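You operate a simulated robot arm through the tools that you are given. There is no shell and no other tool. Be economical: measure what you need, move in short steps, check, and stop when the job is done.

You run a simulated robot arm. Do the job below in one go: nothing can be reset, and whatever is moved stays where it is left.

Task
Set grind and feed by the purple card, then start mill and feed.
Fine: blue lever for grind, orange slide for feed.
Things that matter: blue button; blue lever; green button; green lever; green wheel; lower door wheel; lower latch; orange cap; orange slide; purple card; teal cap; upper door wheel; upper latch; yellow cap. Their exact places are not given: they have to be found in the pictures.

The check looks at the end state, three seconds after you hand in, the way a careful person would. Anything else that was tipped, shoved, dropped, spilled or broken makes it a failure.

Robot
A 6-joint arm with a two-finger parallel gripper on a trunk, on a base that drives. Base frame: it is fixed to the floor where the robot stands at the start and does not move with it; the origin is under the middle of the robot, x ahead of it, y to its left, z up. Units: cm, degrees, N and s.
With the tool pointing down near the work surface it reaches from about 10 to 58 cm from the robot's upright axis, wherever it stands. Its first joint turns from -166.0 to 166.0 degrees. Places, roughly: blue button [120, -60, 110]; blue lever [70, 0, 130]; green button [110, -50, 120]; green lever [140, -60, 70]; green wheel [110, 60, 100]; lower door wheel [100, -10, 80]; lower latch [110, 50, 70]; orange cap [140, -50, 90]; orange slide [120, -20, 130]; purple card [50, 125, 50]; teal cap [80, 90, 110]; upper door wheel [100, -10, 100]; upper latch [110, 50, 110]; yellow cap [60, 90, 90]; yellow lever [130, -40, 50]. Payload 4.1 kg.
The TCP is the grasp point between the finger pads, 2.3 cm short of the fingertips. In the tool frame z runs along the fingers and y along their closing line. Largest opening 9.4 cm; finger width 3.8, thickness 1; the body of the gripper, 5.4 by 9.6 cm, starts 3.9 cm behind the TCP.
Orientation is that of the tool frame in the base frame, as a unit quaternion [x, y, z, w]. With the fingers straight down and closing along the base's y, the tool's x points along the base's -x, its y along +y and its z along -z.

Tools
- The arm moves only by the tool arm_command. Its arguments are lists of equal length, an entry for each row: "translation": the shift along the tool's x, y, z in cm, a list of three; "delta_rot": the turn, a rotation vector about the tool's x, y, z in degrees, a list of three; "fingers": the finger opening in cm, from 0 to 9.4. In form: {"translation": [[x, y, z], ...], "delta_rot": [[ax, ay, az], ...], "fingers": [fingers, ...]}. A call has 1 to 12 rows; each row shifts and turns the commanded pose from where the row before left it, along the tool's axes as they then stand. A row lasts 0.2 s, in which the tool goes at most 5 cm and 8.6 degrees; a call with a longer step from one row to the next is refused whole, and so is a gripper value outside its range. A pose out of reach is approached as far as the arm can. The call stops where the force on the tool passes 60 N (or 10 N more than at its start, if that is more) or the arm is blocked; 0.2 s more then pass. Each finger travels about 4.5 cm/s and halts on what it meets, pressing with about 43 N; the grip force reading is that of the motor and also rises with nothing between the fingers. The clock runs only during rows and for 0.2 s after the last one: add rows that do not move to give the fingers time. The reply holds the time, the measured pose of the TCP, the force on the tool along the base axes, the opening and the grip force, in the units named above and with some noise, with the torque about the TCP (base axes, N m) and any sound that the robot's microphone picked up, and new pictures: "pictures" is both (left out), scene, wrist or none.
- Cameras (640 x 400 px; columns grow to the right, rows downward): "scene" is now at [2.46, 13.45, 157.02]; the picture's right is [-0.33, -0.94, 0.00], its down [-0.33, 0.12, -0.94] and it looks along [0.88, -0.31, -0.35] (base axes); focal length 269 px, centre (320, 200). "wrist" rides on the gripper at [8.6, 1.6, -7.4] in the tool frame; the picture's right is [-0.18, 0.98, 0.00], its down [-0.58, -0.11, -0.81] and it looks along [-0.79, -0.15, 0.59] (tool axes); focal length 243 px, centre (320, 200).
- slide_trunk(by): slides the trunk up (or, below 0, down) by that many cm; the arm and the scene camera ride with it, the base frame stays. It gives what a move gives, with no picture.
- roll_base(legs): drives the robot by 1 to 6 legs, each [ahead, turn to the left] in cm and degrees, along the robot's own axes; the way and the turn of a leg run together, so that a leg with both is an arc; at most 150 cm and 180 degrees a leg. The arm and the cameras ride along, it lands a little off, and it stops where it bumps. It gives what a move gives, and a new picture of the scene camera.
- turn_head(pan, tilt): turns the head with the scene camera to pan (to the left, within 155 degrees either way) and tilt (down, from -29 to 69), counted from straight ahead of the robot. It gives what a move gives, and a new picture of the scene camera.
- measure_at(camera, pixels): for up to 12 pixels [column, row] of the newest picture of that camera ("zoom" is the newest enlarged one), the place [x, y, z] in the base frame of the surface seen there, good to about 0.3 cm. It takes no simulated time.
- zoom(camera, box): a new picture of the part [left, top, right, bottom] of that camera's present view, enlarged. It takes no simulated time.
- close_job(): hands the job in; it is judged then, once.

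Keep the steps short. Do not move on a guess: measure, check each grasp and each placing, and mend mistakes. In all there are 80 turns and 260 pictures (those below and enlarged ones count). Leave the gripper open and the arm clear of the work at the hand-in unless told otherwise, and finish with a single line.

The tools are called after "Call:" as a command line: name --argument value ..., lists and objects as JSON in quotes. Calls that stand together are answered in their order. arm_command: Moves the arm, as the interface text tells. Its arguments: {"type":"object","properties":{"translation":{"type":"array","items":{"type":"array","items":{"type":"number"}}},"delta_rot":{"type":"array","items":{"type":"array","items":{"type":"number"}}},"fingers":{"type":"array","items":{"type":"number"}},"pictures":{"type":"string","enum":["both","scene","wrist","none"]}},"required":["translation","delta_rot","fingers"]} The other tools are called the same way: slide_trunk (by) slides the trunk up or down; roll_base (legs) drives the base; turn_head (pan, tilt) turns the head that bears the scene camera; measure_at (camera, pixels) gives the place of the surface under pixels of a picture; zoom (camera, box) takes an enlarged picture of a part of a camera's view; close_job () hands the job in.

At the start:

```text
time_s: 0.0
ee_pos: [32.99, 5.09, 136.97]
tcp_rot: [0.0, 1.0, 0.0, 0.001]
contact_force: [0.2, -0.2, 0.0]
ft_torque: [-0.04, -0.01, -0.01]
gripper_width: 9.41
finger_force: 0.1
trunk travel left (down, up): [-49.5, 9.5]
robot x, y, heading: [-0.04, -0.06, -0.1]
head pan, tilt: [-19.5, 20.2]
```

scene: 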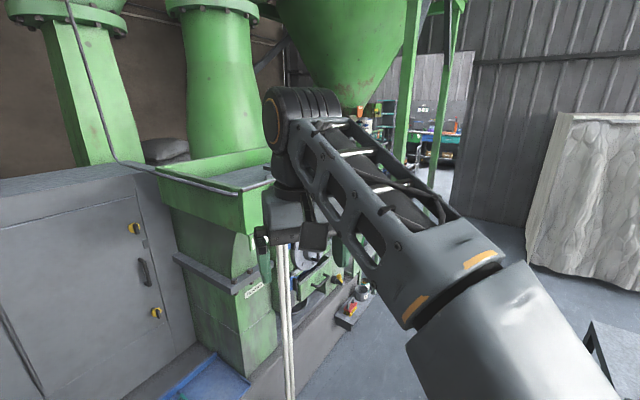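
wrist: 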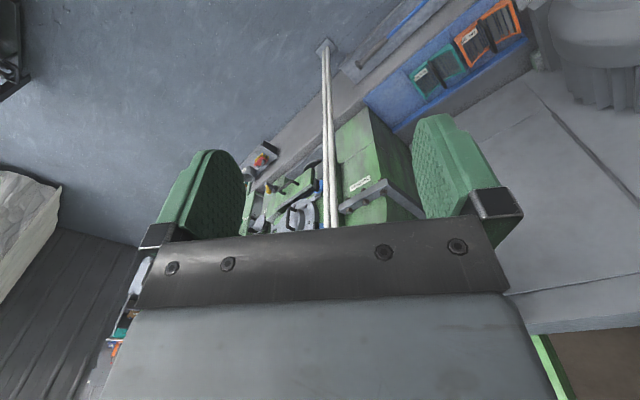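

The scene shows a green mill with the arm partly in front of it. I'll turn the head left to find the purple card.

Call:
turn_head --pan 65 --tilt 35

```text
time_s: 1.6
ee_pos: [32.99, 5.05, 137.01]
tcp_rot: [0.0, 1.0, 0.0, 0.0]
contact_force: [-0.6, 1.6, 0.1]
ft_torque: [0.02, 0.03, -0.01]
gripper_width: 9.4
finger_force: 0.0
trunk travel left (down, up): [-49.5, 9.5]
robot x, y, heading: [0.28, -0.03, 0.0]
head pan, tilt: [65.0, 35.0]
```

scene: 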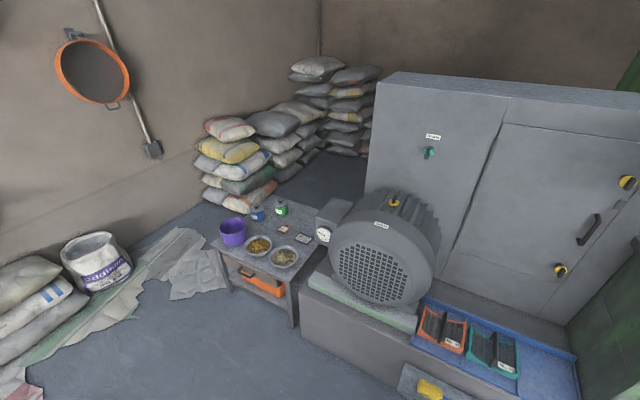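

There is a small table with bowls, a purple object and cards. I'll zoom in on it, and on the cabinet and motor.

Call:
zoom --camera "scene" --box '[200, 180, 344, 270]'

Call:
zoom --camera "scene" --box '[360, 110, 640, 400]'

```text
4.44 times, centred on (272, 225) of scene
```

zoom: 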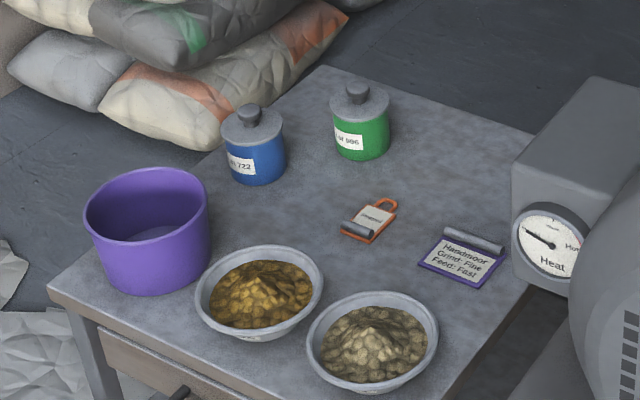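

```text
1.38 times, centred on (500, 255) of scene
```

zoom: 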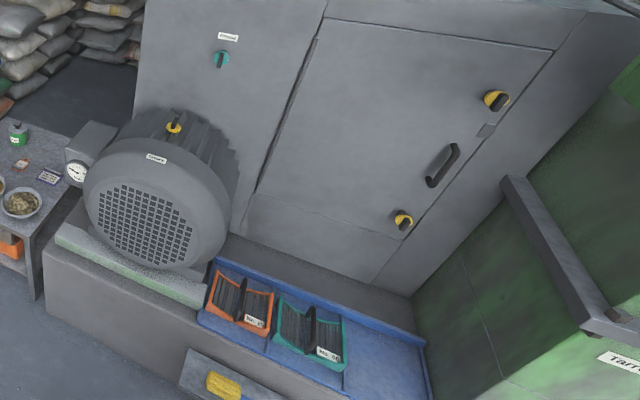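

The card seems to read "Grind: Fine, Feed: Fast". I'll zoom tighter to confirm and read the labels.

Call:
zoom --camera "scene" --box '[274, 218, 338, 258]'

Call:
zoom --camera "scene" --box '[370, 120, 450, 240]'

Call:
turn_head --pan 0 --tilt 40

```text
10.00 times, centred on (306, 238) of scene
```

zoom: 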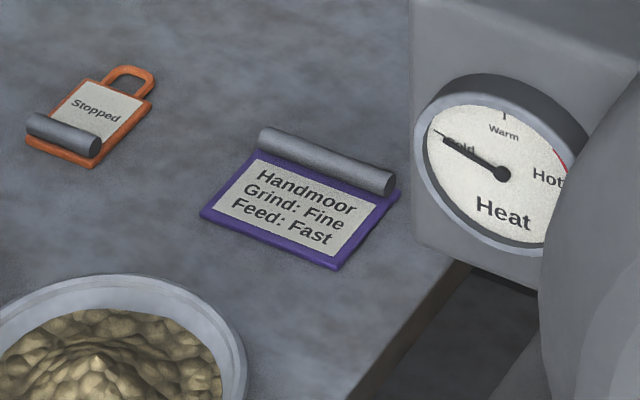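

```text
3.33 times, centred on (410, 180) of scene
```

zoom: 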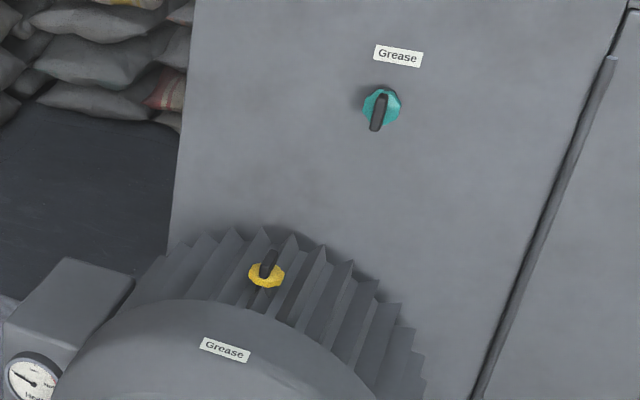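

```text
time_s: 2.9
ee_pos: [33.1, 5.14, 137.03]
tcp_rot: [0.0, 1.0, 0.0, -0.001]
contact_force: [-0.2, -0.7, 1.5]
ft_torque: [0.03, 0.02, 0.02]
gripper_width: 9.41
finger_force: 0.1
trunk travel left (down, up): [-49.5, 9.5]
robot x, y, heading: [0.04, 0.02, 0.0]
head pan, tilt: [0.0, 40.0]
```

scene: 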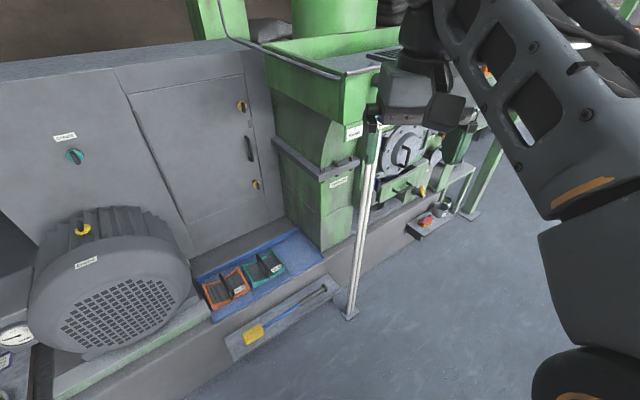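

The card is clear: grind Fine, feed Fast. Now I'll zoom in on the mill itself.

Call:
zoom --camera "scene" --box '[340, 90, 500, 250]'

Call:
zoom --camera "scene" --box '[260, 20, 400, 220]'

```text
2.50 times, centred on (420, 170) of scene
```

zoom: 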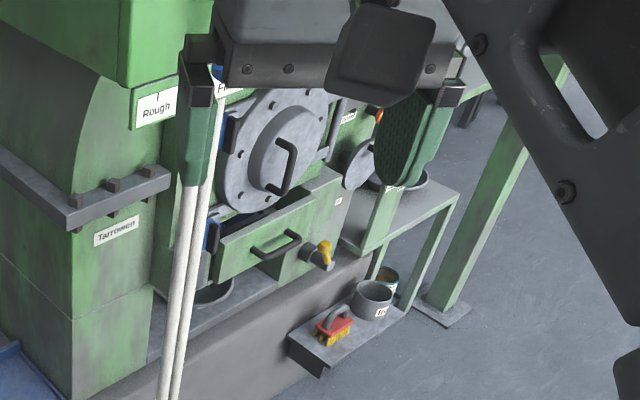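

```text
2.00 times, centred on (330, 120) of scene
```

zoom: 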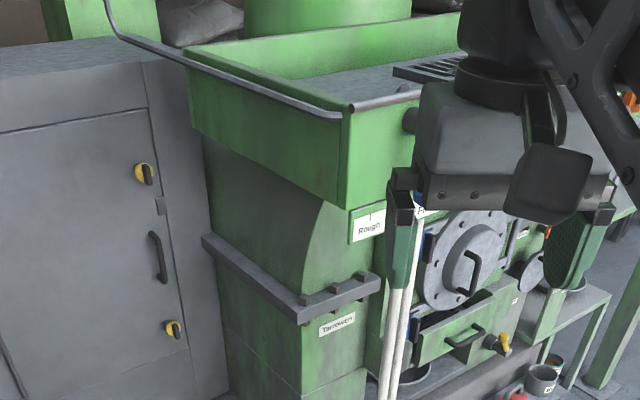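

The arm blocks the view. I'll measure key points to learn the geometry before moving.

Call:
measure_at --camera "scene" --pixels '[[354, 132], [340, 182], [405, 150], [400, 190], [422, 190], [350, 315], [430, 220], [365, 160], [372, 120], [250, 150], [242, 107], [470, 215]]'

```text
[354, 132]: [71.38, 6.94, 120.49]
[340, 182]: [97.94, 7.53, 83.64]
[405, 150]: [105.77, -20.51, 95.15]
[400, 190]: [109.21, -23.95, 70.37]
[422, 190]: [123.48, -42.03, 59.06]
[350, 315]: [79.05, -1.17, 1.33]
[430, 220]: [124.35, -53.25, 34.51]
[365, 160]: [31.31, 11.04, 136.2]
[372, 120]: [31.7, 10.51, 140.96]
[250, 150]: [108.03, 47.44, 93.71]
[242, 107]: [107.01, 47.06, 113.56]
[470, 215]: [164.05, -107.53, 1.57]
```

The arm's in the way, so I'll swing it to the robot's right.

Call:
arm_command --translation '[[0, -4.5, 0], [0, -4.5, 0], [0, -4.5, 0], [0, -4.5, 0], [2, -4, 0], [3, -3.5, 0], [3, -3.5, 0], [3, -3.5, 0], [3.5, -2.5, 0], [4, -2, 0], [4.5, 0, 0], [4.5, 0, 0]]' --delta_rot '[[0, 0, 0], [0, 0, 0], [0, 0, 0], [0, 0, 0], [0, 0, 0], [0, 0, 0], [0, 0, 0], [0, 0, 0], [0, 0, 0], [0, 0, 0], [0, 0, 0], [0, 0, 0]]' --fingers '[9.4, 9.4, 9.4, 9.4, 9.4, 9.4, 9.4, 9.4, 9.4, 9.4, 9.4, 9.4]' --pictures "none"

Call:
turn_head --pan -10 --tilt 30

```text
time_s: 5.5
ee_pos: [5.54, -31.92, 136.95]
tcp_rot: [-0.001, 1.0, 0.0, 0.0]
contact_force: [0.5, 0.1, -0.1]
ft_torque: [-0.02, 0.01, -0.01]
gripper_width: 9.4
finger_force: 0.1
trunk travel left (down, up): [-49.5, 9.5]
robot x, y, heading: [0.13, 0.16, -0.2]
head pan, tilt: [0.0, 40.0]
```

```text
time_s: 6.3
ee_pos: [5.57, -32.07, 136.86]
tcp_rot: [0.001, 1.0, -0.001, 0.0]
contact_force: [0.0, -0.2, -0.8]
ft_torque: [0.01, 0.02, -0.02]
gripper_width: 9.38
finger_force: 0.2
trunk travel left (down, up): [-49.5, 9.5]
robot x, y, heading: [-0.1, -0.1, -0.0]
head pan, tilt: [-10.0, 30.0]
```

scene: 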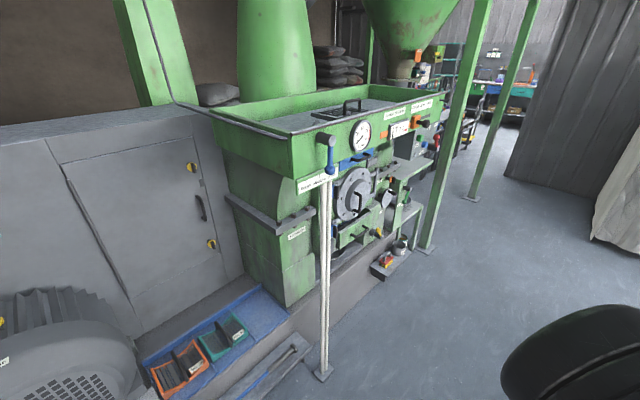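

Now the view's clear. Zooming in on the mill front.

Call:
zoom --camera "scene" --box '[290, 90, 450, 190]'

Call:
zoom --camera "scene" --box '[290, 160, 450, 280]'

Call:
zoom --camera "scene" --box '[376, 100, 456, 160]'

Call:
zoom --camera "scene" --box '[295, 120, 375, 200]'

```text
4.00 times, centred on (370, 140) of scene
```

zoom: 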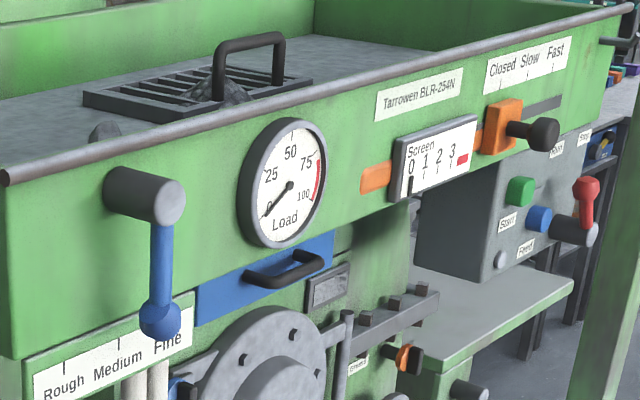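

```text
3.33 times, centred on (370, 220) of scene
```

zoom: 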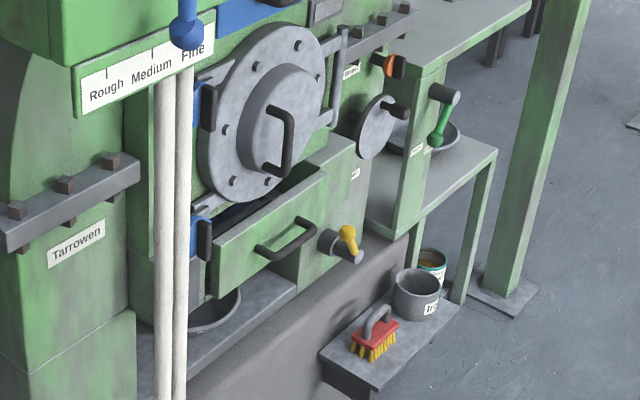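

```text
6.67 times, centred on (416, 130) of scene
```

zoom: 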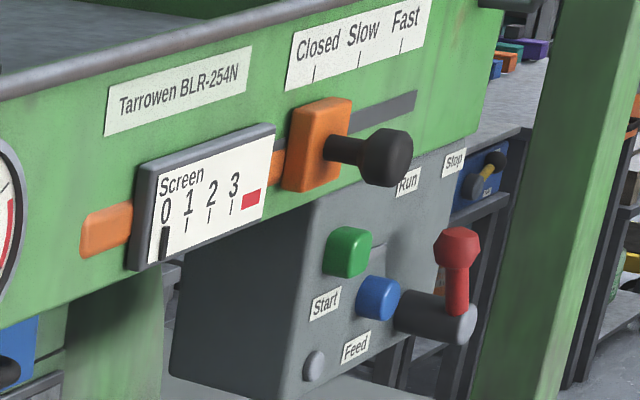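

```text
5.00 times, centred on (335, 160) of scene
```

zoom: 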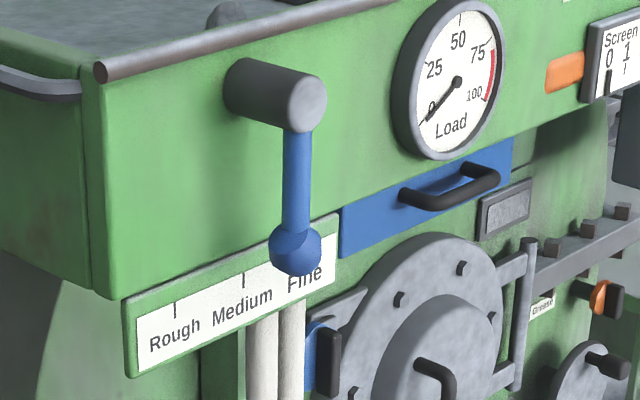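

Readings: the lever scale reads Rough/Medium/Fine and the slide scale Closed/Slow/Fast. The green button is labelled Start and the blue one Feed. I'll measure the panel plane, lever, slide and buttons.

Call:
measure_at --camera "scene" --pixels '[[303, 160], [345, 140], [375, 148], [333, 143], [328, 170], [303, 187], [319, 181], [335, 176], [415, 119], [423, 127], [427, 137], [433, 145]]'

Call:
measure_at --camera "scene" --pixels '[[435, 116], [414, 109], [419, 107], [424, 106], [431, 143], [445, 132], [400, 130], [436, 104], [400, 155], [392, 160], [395, 186], [417, 132]]'

```text
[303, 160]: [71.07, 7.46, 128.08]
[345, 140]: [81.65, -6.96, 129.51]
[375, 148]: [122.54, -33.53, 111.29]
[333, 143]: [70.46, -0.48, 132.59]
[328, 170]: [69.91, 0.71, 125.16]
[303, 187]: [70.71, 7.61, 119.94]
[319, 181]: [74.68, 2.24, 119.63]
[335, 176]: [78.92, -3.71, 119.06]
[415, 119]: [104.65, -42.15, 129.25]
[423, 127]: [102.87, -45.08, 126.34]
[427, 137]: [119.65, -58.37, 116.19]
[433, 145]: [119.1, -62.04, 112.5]
```

```text
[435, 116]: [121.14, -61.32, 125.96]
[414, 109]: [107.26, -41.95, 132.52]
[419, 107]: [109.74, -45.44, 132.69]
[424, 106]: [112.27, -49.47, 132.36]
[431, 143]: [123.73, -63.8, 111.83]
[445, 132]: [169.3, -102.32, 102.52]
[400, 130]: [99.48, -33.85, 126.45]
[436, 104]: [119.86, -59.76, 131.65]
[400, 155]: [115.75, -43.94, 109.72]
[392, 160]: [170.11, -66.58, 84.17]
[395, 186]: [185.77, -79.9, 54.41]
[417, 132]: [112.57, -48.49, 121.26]
```

The panel runs along (0.587,-0.81), so I should face heading ≈36°. The lever seems to stand at Medium and the slide at Closed. I'll check the cabinet latches and door wheels up close before I drive.

Call:
zoom --camera "scene" --box '[150, 150, 250, 260]'

Call:
zoom --camera "scene" --box '[325, 160, 405, 250]'

Call:
zoom --camera "scene" --box '[130, 270, 330, 400]'

Call:
roll_base --legs '[[0, -50], [75, 0], [0, 86]]'

```text
3.64 times, centred on (200, 205) of scene
```

zoom: 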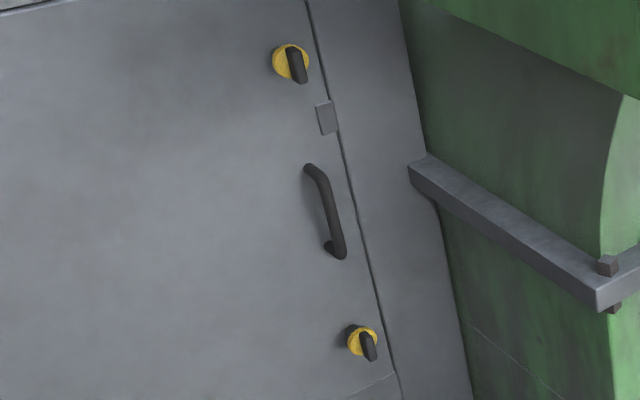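

```text
4.44 times, centred on (365, 205) of scene
```

zoom: 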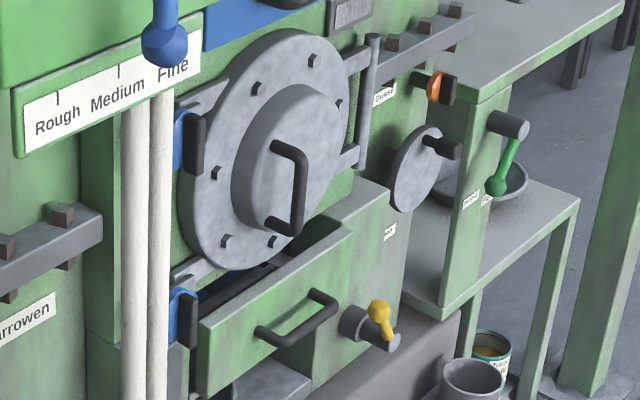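

```text
3.08 times, centred on (230, 335) of scene
```

zoom: 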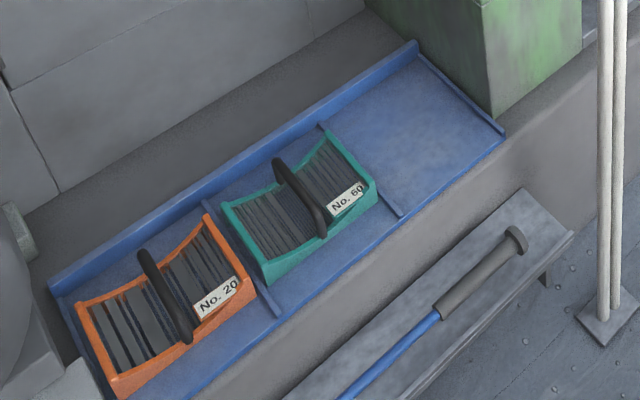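

```text
time_s: 16.4
ee_pos: [73.33, -78.85, 136.93]
tcp_rot: [-0.334, 0.943, 0.0, 0.0]
contact_force: [-0.3, 0.0, -1.0]
ft_torque: [0.0, 0.02, -0.03]
gripper_width: 9.4
finger_force: 0.1
trunk travel left (down, up): [-49.5, 9.5]
robot x, y, heading: [48.73, -57.65, 39.1]
head pan, tilt: [-10.0, 30.0]
```

scene: 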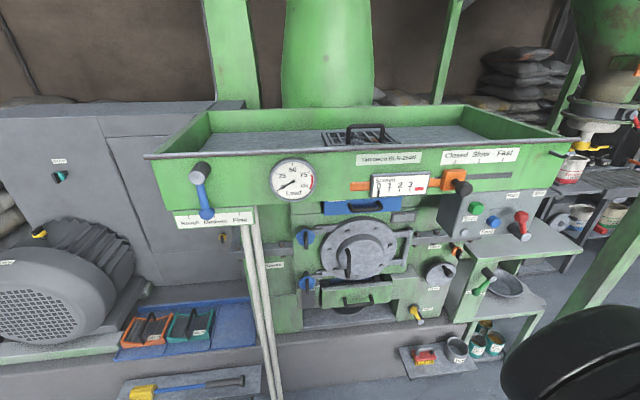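

I'm now facing the panel. Zooming in for the details.

Call:
zoom --camera "scene" --box '[160, 140, 320, 240]'

Call:
zoom --camera "scene" --box '[420, 140, 560, 250]'

Call:
zoom --camera "scene" --box '[285, 200, 525, 350]'

Call:
measure_at --camera "scene" --pixels '[[199, 169], [204, 213], [476, 208], [493, 221], [522, 225], [464, 188], [458, 176], [447, 176], [480, 225], [515, 177]]'

```text
4.00 times, centred on (240, 190) of scene
```

zoom: 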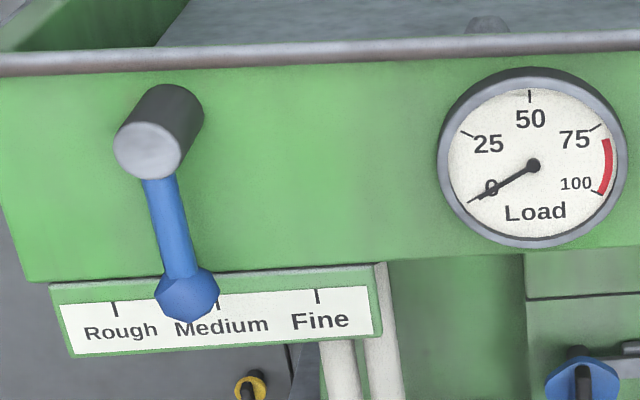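

```text
3.64 times, centred on (490, 195) of scene
```

zoom: 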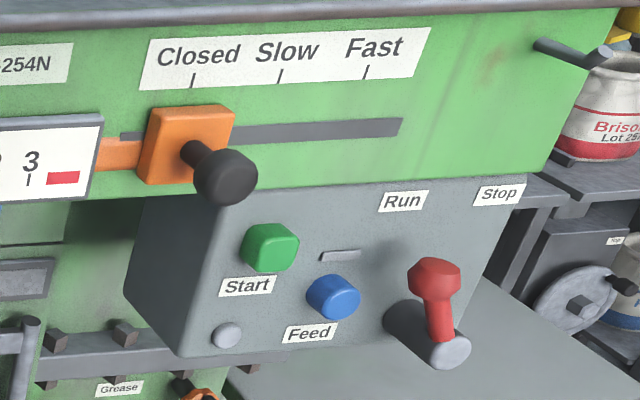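

```text
2.67 times, centred on (405, 275) of scene
```

zoom: 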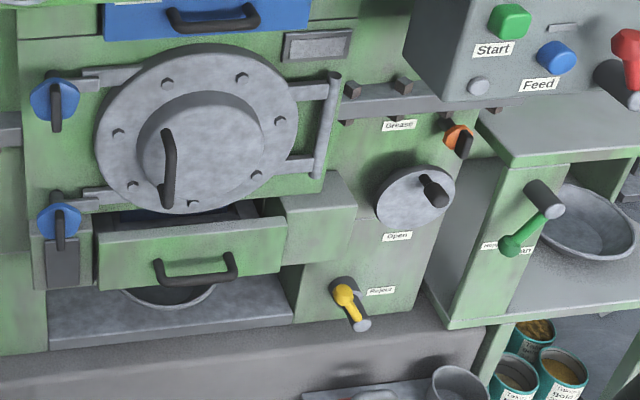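

```text
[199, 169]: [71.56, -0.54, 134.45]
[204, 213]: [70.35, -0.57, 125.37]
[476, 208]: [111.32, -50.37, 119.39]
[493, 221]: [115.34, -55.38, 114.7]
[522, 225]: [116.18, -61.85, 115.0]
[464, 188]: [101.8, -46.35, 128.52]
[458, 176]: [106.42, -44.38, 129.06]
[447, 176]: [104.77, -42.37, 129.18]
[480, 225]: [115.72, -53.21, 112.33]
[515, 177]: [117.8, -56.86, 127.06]
```

The lever points near Medium, and the red Run/Stop lever needs a check. I'll measure the tick marks, the red lever, the knob and the button centres.

Call:
measure_at --camera "scene" --pixels '[[188, 216], [214, 216], [239, 213], [455, 162], [479, 161], [503, 159], [526, 236], [521, 215], [513, 195], [539, 193], [475, 206], [494, 222]]'

Call:
measure_at --camera "scene" --pixels '[[197, 177], [203, 200], [207, 213], [201, 207], [463, 187], [470, 186], [453, 177], [470, 201], [485, 206], [490, 227], [505, 230], [495, 210]]'

```text
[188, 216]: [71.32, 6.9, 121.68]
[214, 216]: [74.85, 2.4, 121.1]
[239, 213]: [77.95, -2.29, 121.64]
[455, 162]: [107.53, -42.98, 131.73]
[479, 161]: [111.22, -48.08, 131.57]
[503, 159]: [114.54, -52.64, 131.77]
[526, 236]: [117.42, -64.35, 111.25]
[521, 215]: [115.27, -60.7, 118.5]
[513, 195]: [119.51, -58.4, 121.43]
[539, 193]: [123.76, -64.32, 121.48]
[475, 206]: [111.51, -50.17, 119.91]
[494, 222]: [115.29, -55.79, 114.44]
```

```text
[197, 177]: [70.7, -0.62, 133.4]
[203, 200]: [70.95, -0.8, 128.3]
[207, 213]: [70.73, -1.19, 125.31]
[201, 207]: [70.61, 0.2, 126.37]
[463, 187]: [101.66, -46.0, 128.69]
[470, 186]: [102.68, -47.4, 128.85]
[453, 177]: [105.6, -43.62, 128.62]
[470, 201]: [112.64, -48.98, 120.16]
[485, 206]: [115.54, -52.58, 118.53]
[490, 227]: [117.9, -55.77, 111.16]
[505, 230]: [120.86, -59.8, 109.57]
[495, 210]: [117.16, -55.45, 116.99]
```

Working along the panel (s to the right, z up), I get:
- The lever is exactly at Medium (s 42, Fine tick at 47.6).
- The slide is at Closed (s 97.9, Fast at 109.9).
- The red lever already points to Run.
- The green button is at s 106.1, z 119.6, and the blue at s 112.7, z 114.5.

Next I'll bring the arm in front of the robot and point the tool at the panel.

Call:
arm_command --translation '[[-4, 2, 0], [-4, 2.5, 0], [-4, 2.5, 0], [-4, 2.5, 0], [0, 0, 0], [0, 0, 0], [0, 0, 0], [0, 0, 0], [0, 0, 0], [0, 0, 0], [0, 0, 0], [0, 0, 0]]' --delta_rot '[[0, 0, 3.1], [0, 0, 0], [0, 0, 0], [0, 0, 0], [0, -8, 0], [0, -8, 0], [0, -8, 0], [0, -8, 0], [0, -8, 0], [0, -8, 0], [0, -8, 0], [0, -8, 0]]' --fingers '[9.4, 9.4, 9.4, 9.4, 9.4, 9.4, 9.4, 9.4, 9.4, 9.4, 9.4, 9.4]'

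```text
time_s: 19.0
ee_pos: [80.4, -61.63, 136.78]
tcp_rot: [-0.261, 0.806, 0.163, 0.506]
contact_force: [-0.3, 0.2, -0.3]
ft_torque: [0.02, -0.01, 0.03]
gripper_width: 9.42
finger_force: 0.1
trunk travel left (down, up): [-49.5, 9.5]
robot x, y, heading: [49.28, -57.41, 39.0]
head pan, tilt: [-10.0, 30.0]
```

scene: 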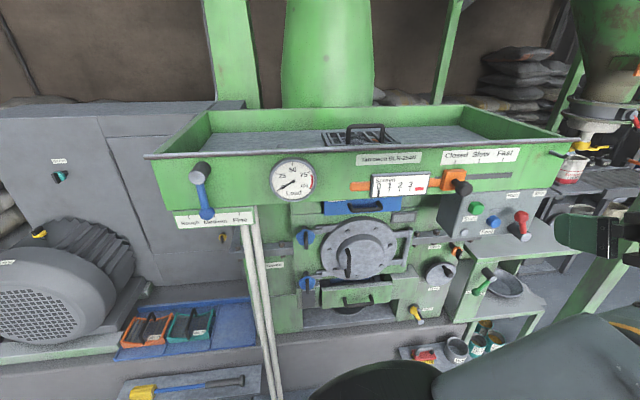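
wrist: 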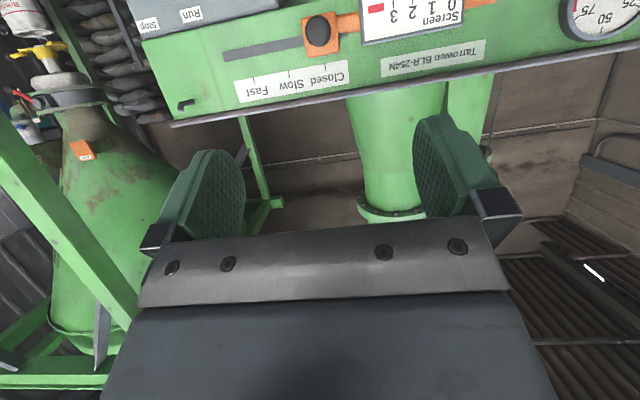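

The tool is turning well and the knob shows at (320,30) in the wrist view. I'll finish the rotation, lower to the knob's height and come closer.

Call:
arm_command --translation '[[0, 0, 0], [0, 0, 0], [0, 0, 0], [0, 0, 0], [4.3, 0, 0], [4.3, 0, 0], [0, 0, 4], [0, 0, 4]]' --delta_rot '[[0, -6.5, 0], [0, -6.5, 0], [0, -6.5, 0], [0, -6.5, 0], [0, 0, 0], [0, 0, 0], [0, 0, 0], [0, 0, 0]]' --fingers '[9.4, 9.4, 9.4, 9.4, 9.4, 9.4, 7, 7]'

```text
time_s: 20.8
ee_pos: [86.83, -57.08, 128.09]
tcp_rot: [-0.219, 0.672, 0.218, 0.673]
contact_force: [0.0, -0.1, -0.2]
ft_torque: [0.02, 0.0, -0.01]
gripper_width: 6.98
finger_force: 0.1
trunk travel left (down, up): [-49.5, 9.5]
robot x, y, heading: [48.87, -57.62, 39.1]
head pan, tilt: [-10.0, 30.0]
```

scene: 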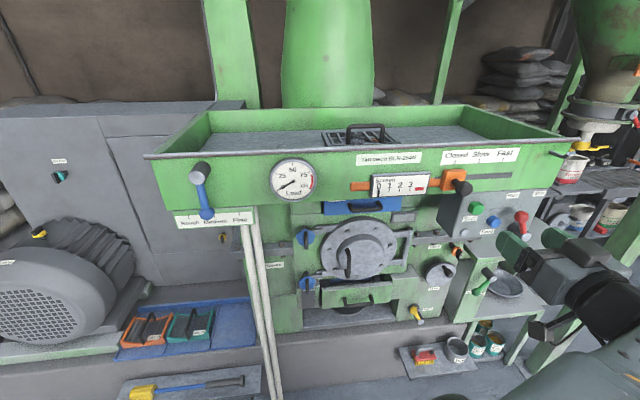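
wrist: 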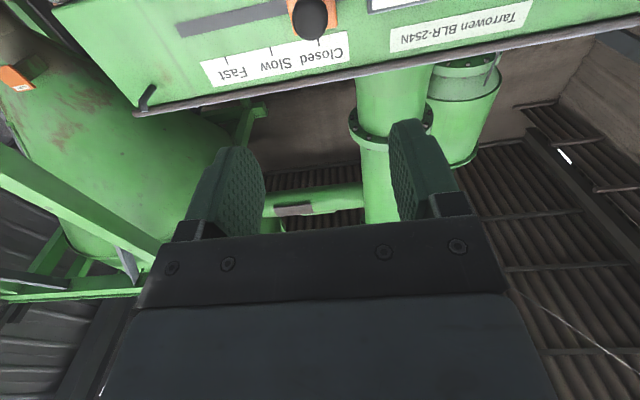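

The tool is aligned with the panel normal. I'll measure the knob from the wrist camera to get an exact centre.

Call:
measure_at --camera "wrist" --pixels '[[310, 17], [298, 15], [323, 15], [310, 35], [310, 4], [330, 20], [226, 57], [271, 48], [318, 40]]'

```text
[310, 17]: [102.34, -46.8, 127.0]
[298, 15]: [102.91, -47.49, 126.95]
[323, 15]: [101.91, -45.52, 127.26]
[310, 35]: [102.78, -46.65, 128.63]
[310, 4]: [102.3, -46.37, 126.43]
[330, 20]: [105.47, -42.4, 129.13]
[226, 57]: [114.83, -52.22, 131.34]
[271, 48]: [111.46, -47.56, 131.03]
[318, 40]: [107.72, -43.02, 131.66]
```

The knob centre is at s 97.8, z 127.5, with its front at d −55.4. I'll advance 19.8 cm with open fingers around the knob.

Call:
arm_command --translation '[[0.6, -0.6, 0], [0, 0, 4.5], [0, 0, 4.5], [0, 0, 4.5], [0, 0, 3.5], [0, 0, 2.8]]' --delta_rot '[[0, 0, 0], [0, 0, 0], [0, 0, 0], [0, 0, 0], [0, 0, 0], [0, 0, 0]]' --fingers '[6, 6, 6, 6, 6, 6]'

```text
time_s: 22.2
ee_pos: [103.42, -45.82, 127.6]
tcp_rot: [-0.219, 0.672, 0.219, 0.672]
contact_force: [0.0, 0.3, 0.6]
ft_torque: [0.02, 0.0, -0.04]
gripper_width: 5.99
finger_force: 0.1
trunk travel left (down, up): [-49.5, 9.5]
robot x, y, heading: [49.07, -57.31, 39.2]
head pan, tilt: [-10.0, 30.0]
```

scene: 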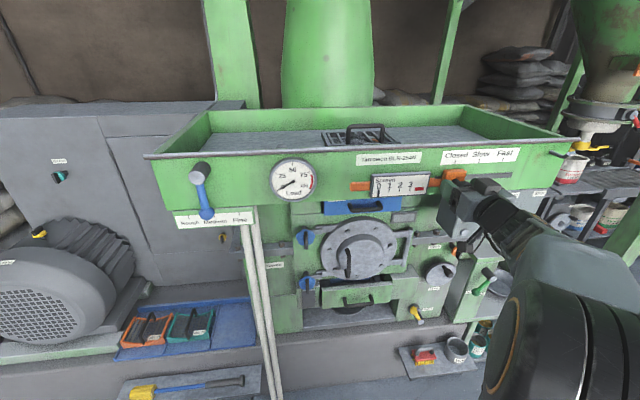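
wrist: 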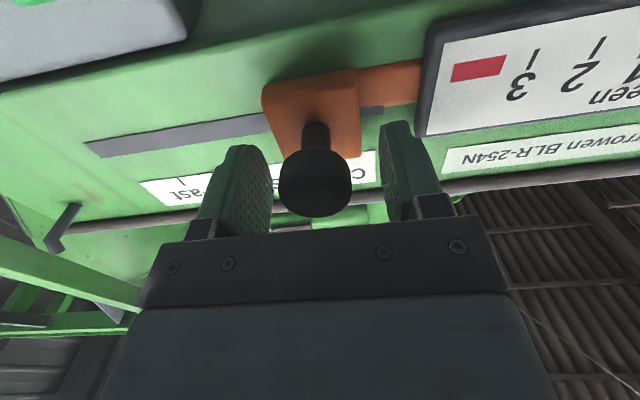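

The knob is between the fingers. I'll close on it.

Call:
arm_command --translation '[[0, 0, 0], [0, 0, 0], [0, 0, 0]]' --delta_rot '[[0, 0, 0], [0, 0, 0], [0, 0, 0]]' --fingers '[1.5, 1.5, 1.5]' --pictures "wrist"

```text
time_s: 23.0
ee_pos: [103.5, -46.02, 127.58]
tcp_rot: [-0.218, 0.673, 0.219, 0.672]
contact_force: [7.3, -4.5, 2.2]
ft_torque: [-0.01, 0.03, -0.25]
gripper_width: 3.37
finger_force: 44.7
trunk travel left (down, up): [-49.5, 9.5]
robot x, y, heading: [48.57, -57.18, 39.0]
head pan, tilt: [-10.0, 30.0]
```

wrist: 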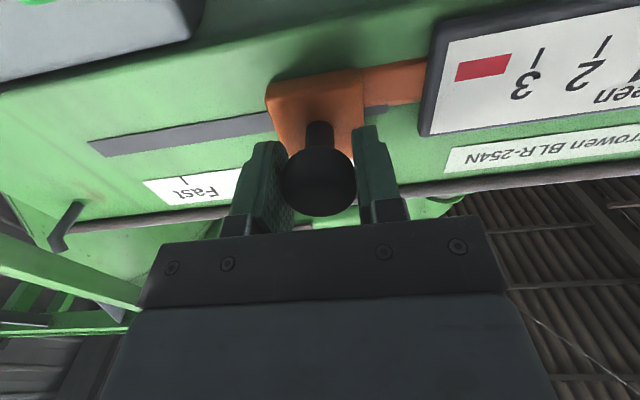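

It's gripped at 3.4 cm. I'll slide it to the right (−y) by 11.9 cm toward Fast.

Call:
arm_command --translation '[[0, -2, 0], [0, -2.5, 0], [0, -2.5, 0], [0, -2.5, 0], [0, -2.4, 0], [0, 0, 0]]' --delta_rot '[[0, 0, 0], [0, 0, 0], [0, 0, 0], [0, 0, 0], [0, 0, 0], [0, 0, 0]]' --fingers '[1.5, 1.5, 1.5, 1.5, 1.5, 1.5]'

```text
time_s: 24.4
ee_pos: [110.31, -55.39, 127.58]
tcp_rot: [-0.219, 0.672, 0.219, 0.673]
contact_force: [8.1, 2.4, 4.1]
ft_torque: [-0.39, 0.15, 0.14]
gripper_width: 3.35
finger_force: 45.1
trunk travel left (down, up): [-49.5, 9.5]
robot x, y, heading: [48.78, -57.33, 39.1]
head pan, tilt: [-10.0, 30.0]
```

scene: 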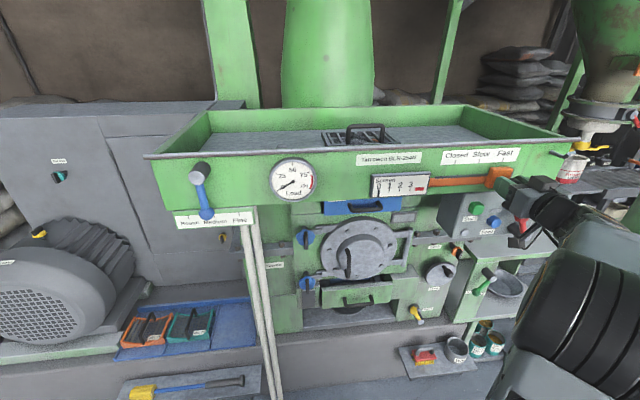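
wrist: 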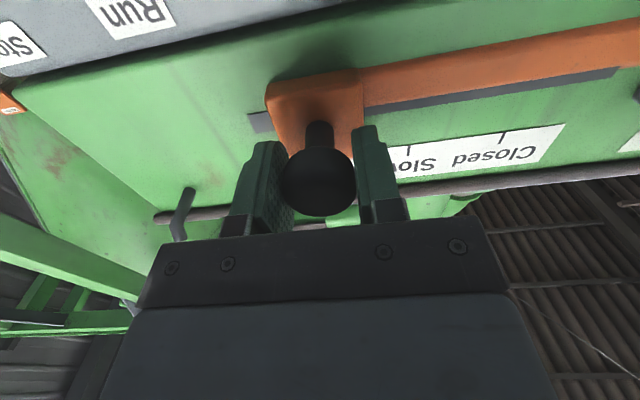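

The slide moved to s ≈109.6, against the Fast tick at 109.9. I'll release, back out and check the alignment.

Call:
arm_command --translation '[[0, 0, 0], [0, 0, 0], [0, 0, -4], [0, 0, -4], [0, 0, -4], [0, 0, -4]]' --delta_rot '[[0, 0, 0], [0, 0, 0], [0, 0, 0], [0, 0, 0], [0, 0, 0], [0, 0, 0]]' --fingers '[6, 6, 6, 6, 6, 6]'

Call:
zoom --camera "scene" --box '[420, 140, 560, 250]'

Call:
measure_at --camera "wrist" --pixels '[[310, 17], [298, 15], [323, 15], [318, 40]]'

```text
time_s: 25.8
ee_pos: [97.08, -64.84, 127.81]
tcp_rot: [-0.218, 0.673, 0.218, 0.673]
contact_force: [0.6, -0.2, 0.3]
ft_torque: [-0.01, -0.01, -0.02]
gripper_width: 6.03
finger_force: 0.1
trunk travel left (down, up): [-49.5, 9.5]
robot x, y, heading: [49.18, -57.29, 39.1]
head pan, tilt: [-10.0, 30.0]
```

scene: 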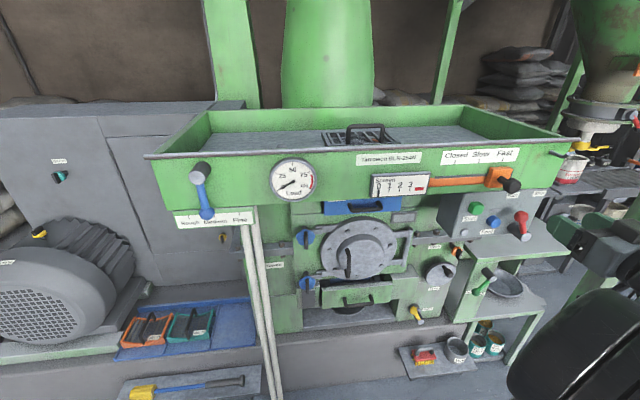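
wrist: 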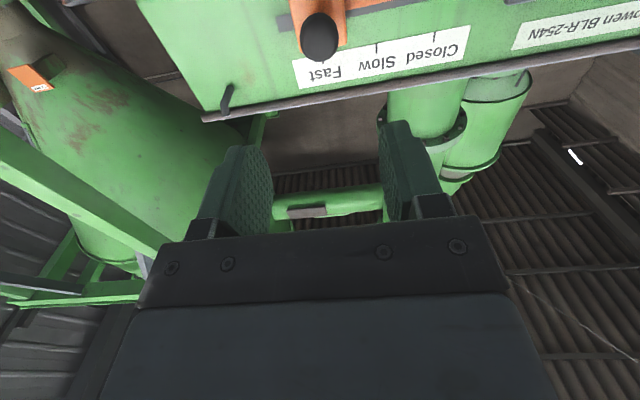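

```text
3.64 times, centred on (490, 195) of scene
```

zoom: 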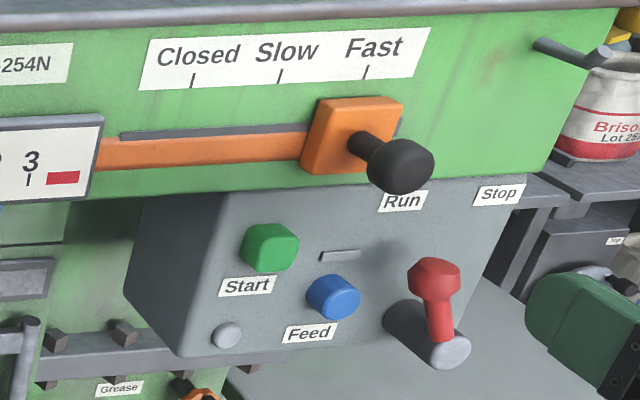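

```text
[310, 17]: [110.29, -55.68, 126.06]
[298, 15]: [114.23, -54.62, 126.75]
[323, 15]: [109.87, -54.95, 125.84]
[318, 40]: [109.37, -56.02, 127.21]
```

The slide sits at Fast. Next is the blue lever, so I'll move the tool left along the panel at a safe distance.

Call:
arm_command --translation '[[0, 4.9, 0.5], [0, 4.9, 0.5], [0, 4.9, 0.5], [0, 4.9, 0.5], [0, 4.9, 0.5], [0, 4.9, 0.5], [0, 4.9, 0.5], [0, 4.9, 0], [0, 4.9, 0], [0, 4.9, 0], [0, 4.9, 0], [0, 4.9, 0]]' --delta_rot '[[0, 0, 0], [0, 0, 0], [0, 0, 0], [0, 0, 0], [0, 0, 0], [0, 0, 0], [0, 0, 0], [0, 0, 0], [0, 0, 0], [0, 0, 0], [0, 0, 0], [0, 0, 0]]' --fingers '[6, 6, 6, 6, 6, 6, 6, 6, 6, 6, 6, 6]'

```text
time_s: 27.4
ee_pos: [85.45, -44.55, 125.92]
tcp_rot: [-0.142, 0.715, 0.092, 0.679]
contact_force: [-0.1, -0.5, -0.2]
ft_torque: [0.02, -0.02, 0.02]
gripper_width: 6.0
finger_force: 0.0
out of reach, approached as far as the arm can: row 8
trunk travel left (down, up): [-49.5, 9.5]
robot x, y, heading: [48.98, -57.49, 39.1]
head pan, tilt: [-10.0, 30.0]
stopped in row 8: the arm was blocked; the commanded pose is now the measured one
```

scene: 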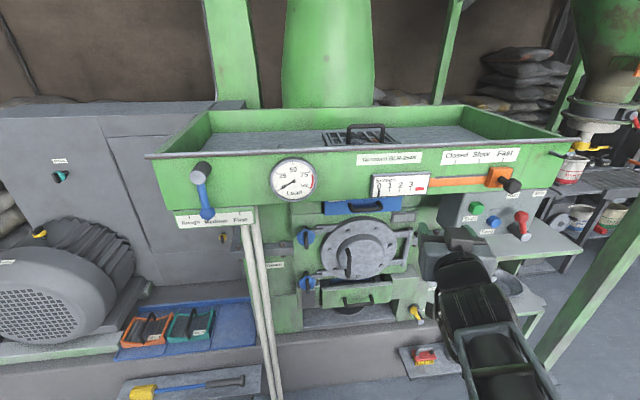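
wrist: 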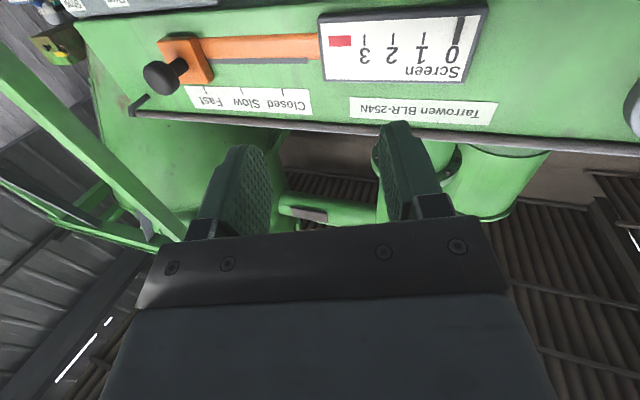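

The arm jammed near its own axis, so this crossing won't work from here. I'll move the tool back right, restore its orientation, retract a little and drive the base to the left instead.

Call:
arm_command --translation '[[0, -4, 0], [0, -3.5, 0], [0, -3.5, 0], [0, -3, -1], [0, 0, -3]]' --delta_rot '[[-5.67, -1.34, 0.98], [-5.67, -1.34, 0.98], [-5.67, -1.34, 0.98], [0, 0, 0], [0, 0, 0]]' --fingers '[6, 6, 6, 6, 6]' --pictures "none"

Call:
roll_base --legs '[[0, -93], [-57, 0], [0, 89]]'

```text
time_s: 27.9
ee_pos: [84.0, -39.68, 127.16]
tcp_rot: [-0.282, 0.65, 0.249, 0.66]
contact_force: [-1.2, -0.5, -0.7]
ft_torque: [0.03, 0.02, -0.01]
gripper_width: 6.0
finger_force: 0.1
trunk travel left (down, up): [-49.5, 9.5]
robot x, y, heading: [48.62, -57.06, 39.2]
head pan, tilt: [-10.0, 30.0]
stopped in row 2: the arm was blocked; the commanded pose is now the measured one
```

```text
time_s: 39.0
ee_pos: [51.2, 4.87, 127.29]
tcp_rot: [-0.267, 0.656, 0.235, 0.666]
contact_force: [-0.7, 0.1, -0.3]
ft_torque: [-0.02, -0.03, 0.0]
gripper_width: 5.99
finger_force: 0.1
trunk travel left (down, up): [-49.5, 9.5]
robot x, y, heading: [15.28, -11.21, 36.1]
head pan, tilt: [-10.0, 30.0]
```

scene: 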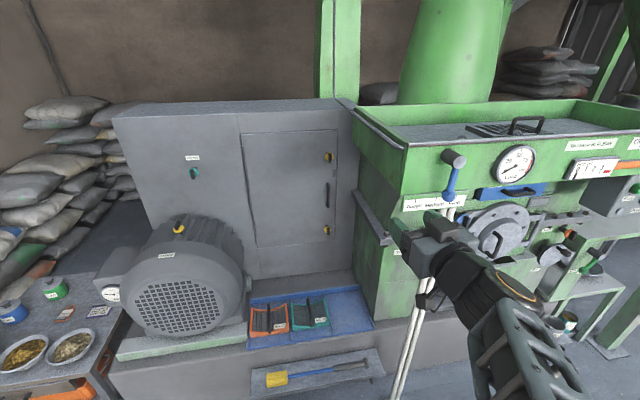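

The base is now in place, with the TCP at s 26, d −44 and the lever at s 42. I'll move right toward the lever while restoring the orientation.

Call:
arm_command --translation '[[0, -3.5, 0], [0, -3.5, 0], [0, -3, 0], [0, -3, 0], [0, -3, 0]]' --delta_rot '[[0, 0, 0], [1.4, 0, 0.7], [1.4, 0, 0.7], [1.4, 0, 0.7], [1.3, 0, 0.6]]' --fingers '[6, 6, 6, 6, 6]'

```text
time_s: 40.2
ee_pos: [61.46, -7.53, 127.8]
tcp_rot: [-0.219, 0.672, 0.218, 0.672]
contact_force: [0.2, -0.5, -0.1]
ft_torque: [0.0, -0.03, 0.0]
gripper_width: 6.01
finger_force: 0.1
trunk travel left (down, up): [-49.5, 9.5]
robot x, y, heading: [15.15, -11.2, 36.4]
head pan, tilt: [-10.0, 30.0]
```

scene: 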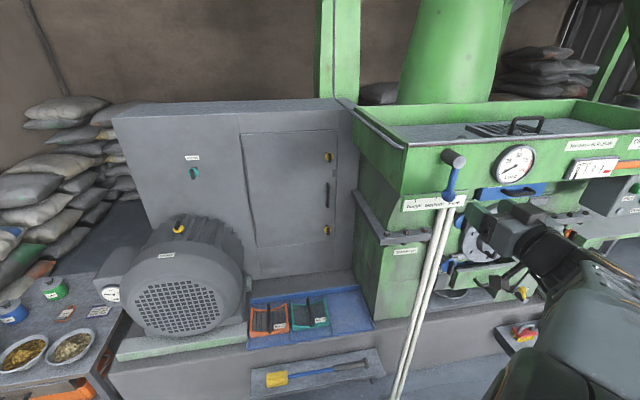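
wrist: 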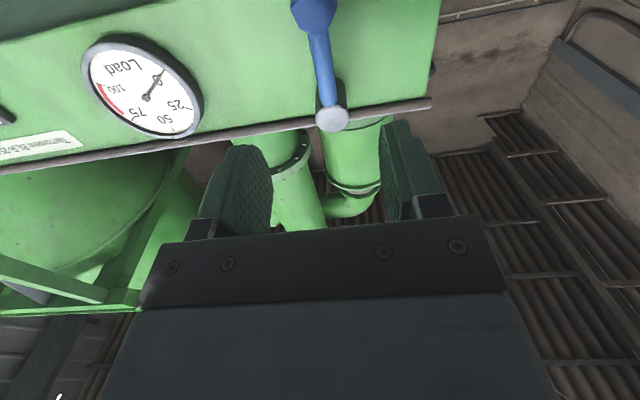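

The TCP is at s 42.2, right in front of the lever. I'll lower it to ball height and look.

Call:
arm_command --translation '[[2.8, 0, 0]]' --delta_rot '[[0, 0, 0]]' --fingers '[6]'

Call:
measure_at --camera "wrist" --pixels '[[312, 22], [300, 22], [328, 22], [313, 35], [322, 80], [331, 133], [345, 130]]'

Call:
measure_at --camera "scene" --pixels '[[449, 196], [445, 196], [453, 196], [449, 190], [449, 201], [455, 160]]'

```text
time_s: 40.6
ee_pos: [61.55, -7.47, 125.03]
tcp_rot: [-0.219, 0.672, 0.217, 0.673]
contact_force: [0.0, 0.4, 0.9]
ft_torque: [-0.01, -0.01, -0.02]
gripper_width: 5.98
finger_force: 0.1
trunk travel left (down, up): [-49.5, 9.5]
robot x, y, heading: [14.99, -11.18, 36.1]
head pan, tilt: [-10.0, 30.0]
```

scene: 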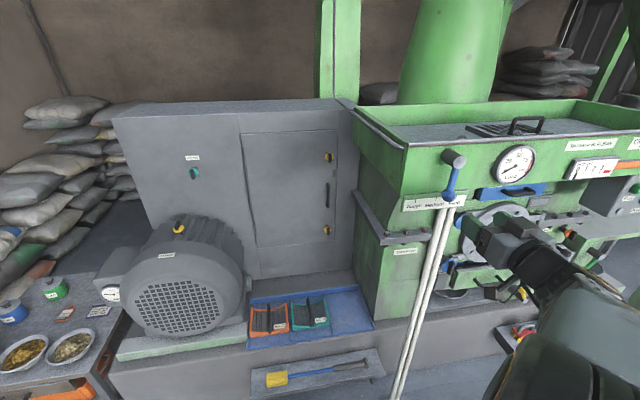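
wrist: 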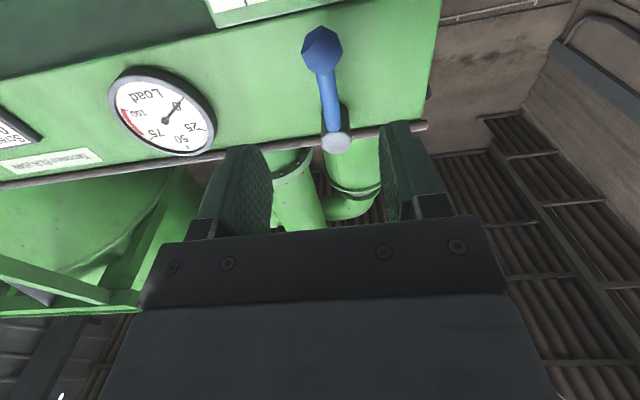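

```text
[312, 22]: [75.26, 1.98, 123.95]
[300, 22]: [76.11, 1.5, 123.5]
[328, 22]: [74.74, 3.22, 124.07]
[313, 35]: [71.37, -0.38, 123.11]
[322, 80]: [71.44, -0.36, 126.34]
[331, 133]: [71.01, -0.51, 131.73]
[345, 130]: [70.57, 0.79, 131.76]
```

```text
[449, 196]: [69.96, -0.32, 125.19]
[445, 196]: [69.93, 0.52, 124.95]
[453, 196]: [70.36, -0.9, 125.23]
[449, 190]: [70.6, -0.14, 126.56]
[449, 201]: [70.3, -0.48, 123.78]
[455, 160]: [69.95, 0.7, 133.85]
```

The ball centre is at about s 42, z 124.9, d −58. I'll advance 12.2 cm with open fingers and then close.

Call:
arm_command --translation '[[0, 0, 4.2], [0, 0, 4], [0, 0, 3.9], [0, 0, 0], [0, 0, 0], [0, 0, 0]]' --delta_rot '[[0, 0, 0], [0, 0, 0], [0, 0, 0], [0, 0, 0], [0, 0, 0], [0, 0, 0]]' --fingers '[6, 6, 6, 6, 1.5, 1.5]'

```text
time_s: 42.0
ee_pos: [71.15, -0.41, 124.94]
tcp_rot: [-0.219, 0.673, 0.218, 0.673]
contact_force: [0.9, 1.8, -0.2]
ft_torque: [-0.07, -0.02, -0.11]
gripper_width: 3.18
finger_force: 29.5
trunk travel left (down, up): [-49.5, 9.5]
robot x, y, heading: [14.75, -11.15, 36.2]
head pan, tilt: [-10.0, 30.0]
```

scene: 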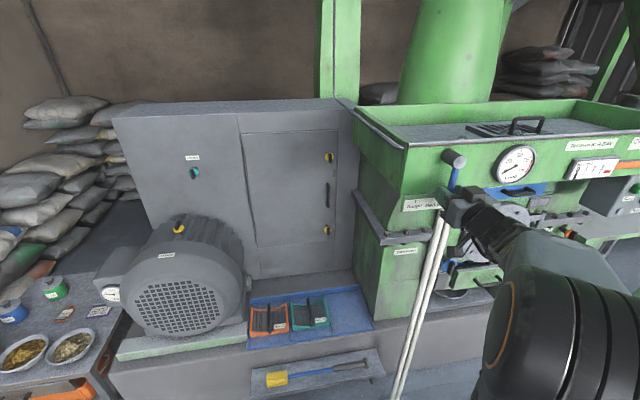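
wrist: 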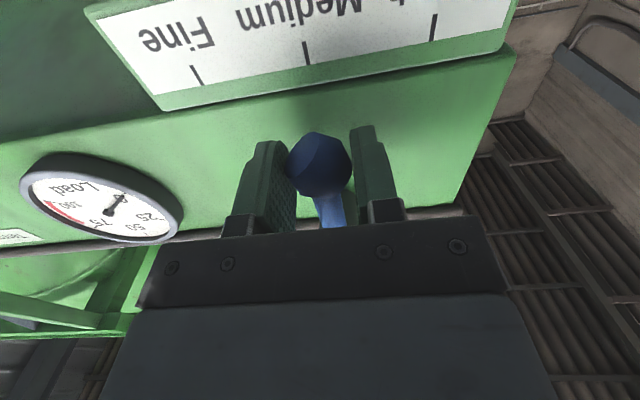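

It's gripped on the ball and vertical at Medium. I'll swing it about 24° counter-clockwise around its shaft toward Fine, in four small arc steps.

Call:
arm_command --translation '[[-0.05, -0.98, 0], [-0.05, -0.98, 0], [-0.05, -0.98, 0], [-0.05, -0.98, 0], [0, 0, 0]]' --delta_rot '[[0, 0, -6], [0, 0, -6], [0, 0, -6], [0, 0, -6], [0, 0, 0]]' --fingers '[1.5, 1.5, 1.5, 1.5, 1.5]'

```text
time_s: 43.2
ee_pos: [73.34, -3.32, 125.96]
tcp_rot: [-0.355, 0.612, 0.072, 0.704]
contact_force: [-7.5, 1.9, -3.3]
ft_torque: [-0.55, 0.08, 0.0]
gripper_width: 3.15
finger_force: 45.3
trunk travel left (down, up): [-49.5, 9.5]
robot x, y, heading: [15.44, -11.13, 36.2]
head pan, tilt: [-10.0, 30.0]
```

scene: 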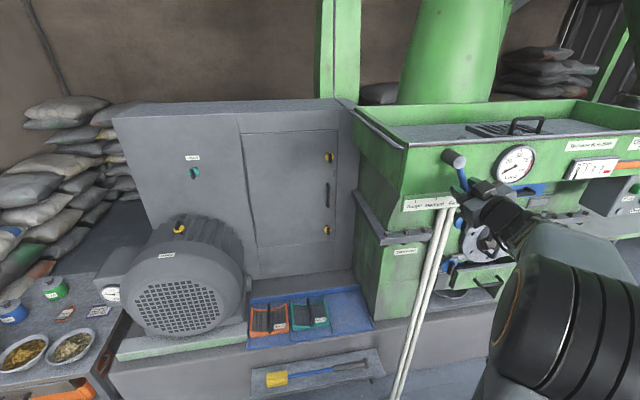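
wrist: 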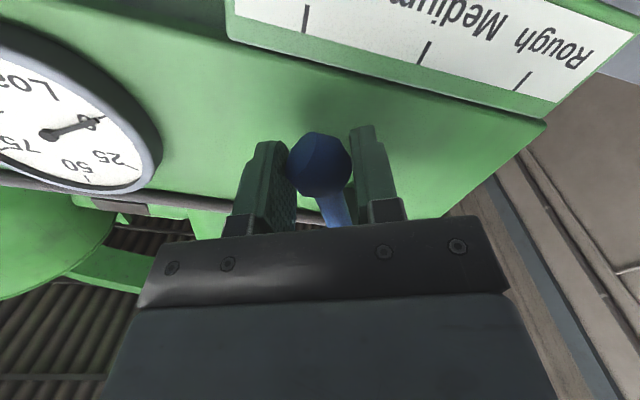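

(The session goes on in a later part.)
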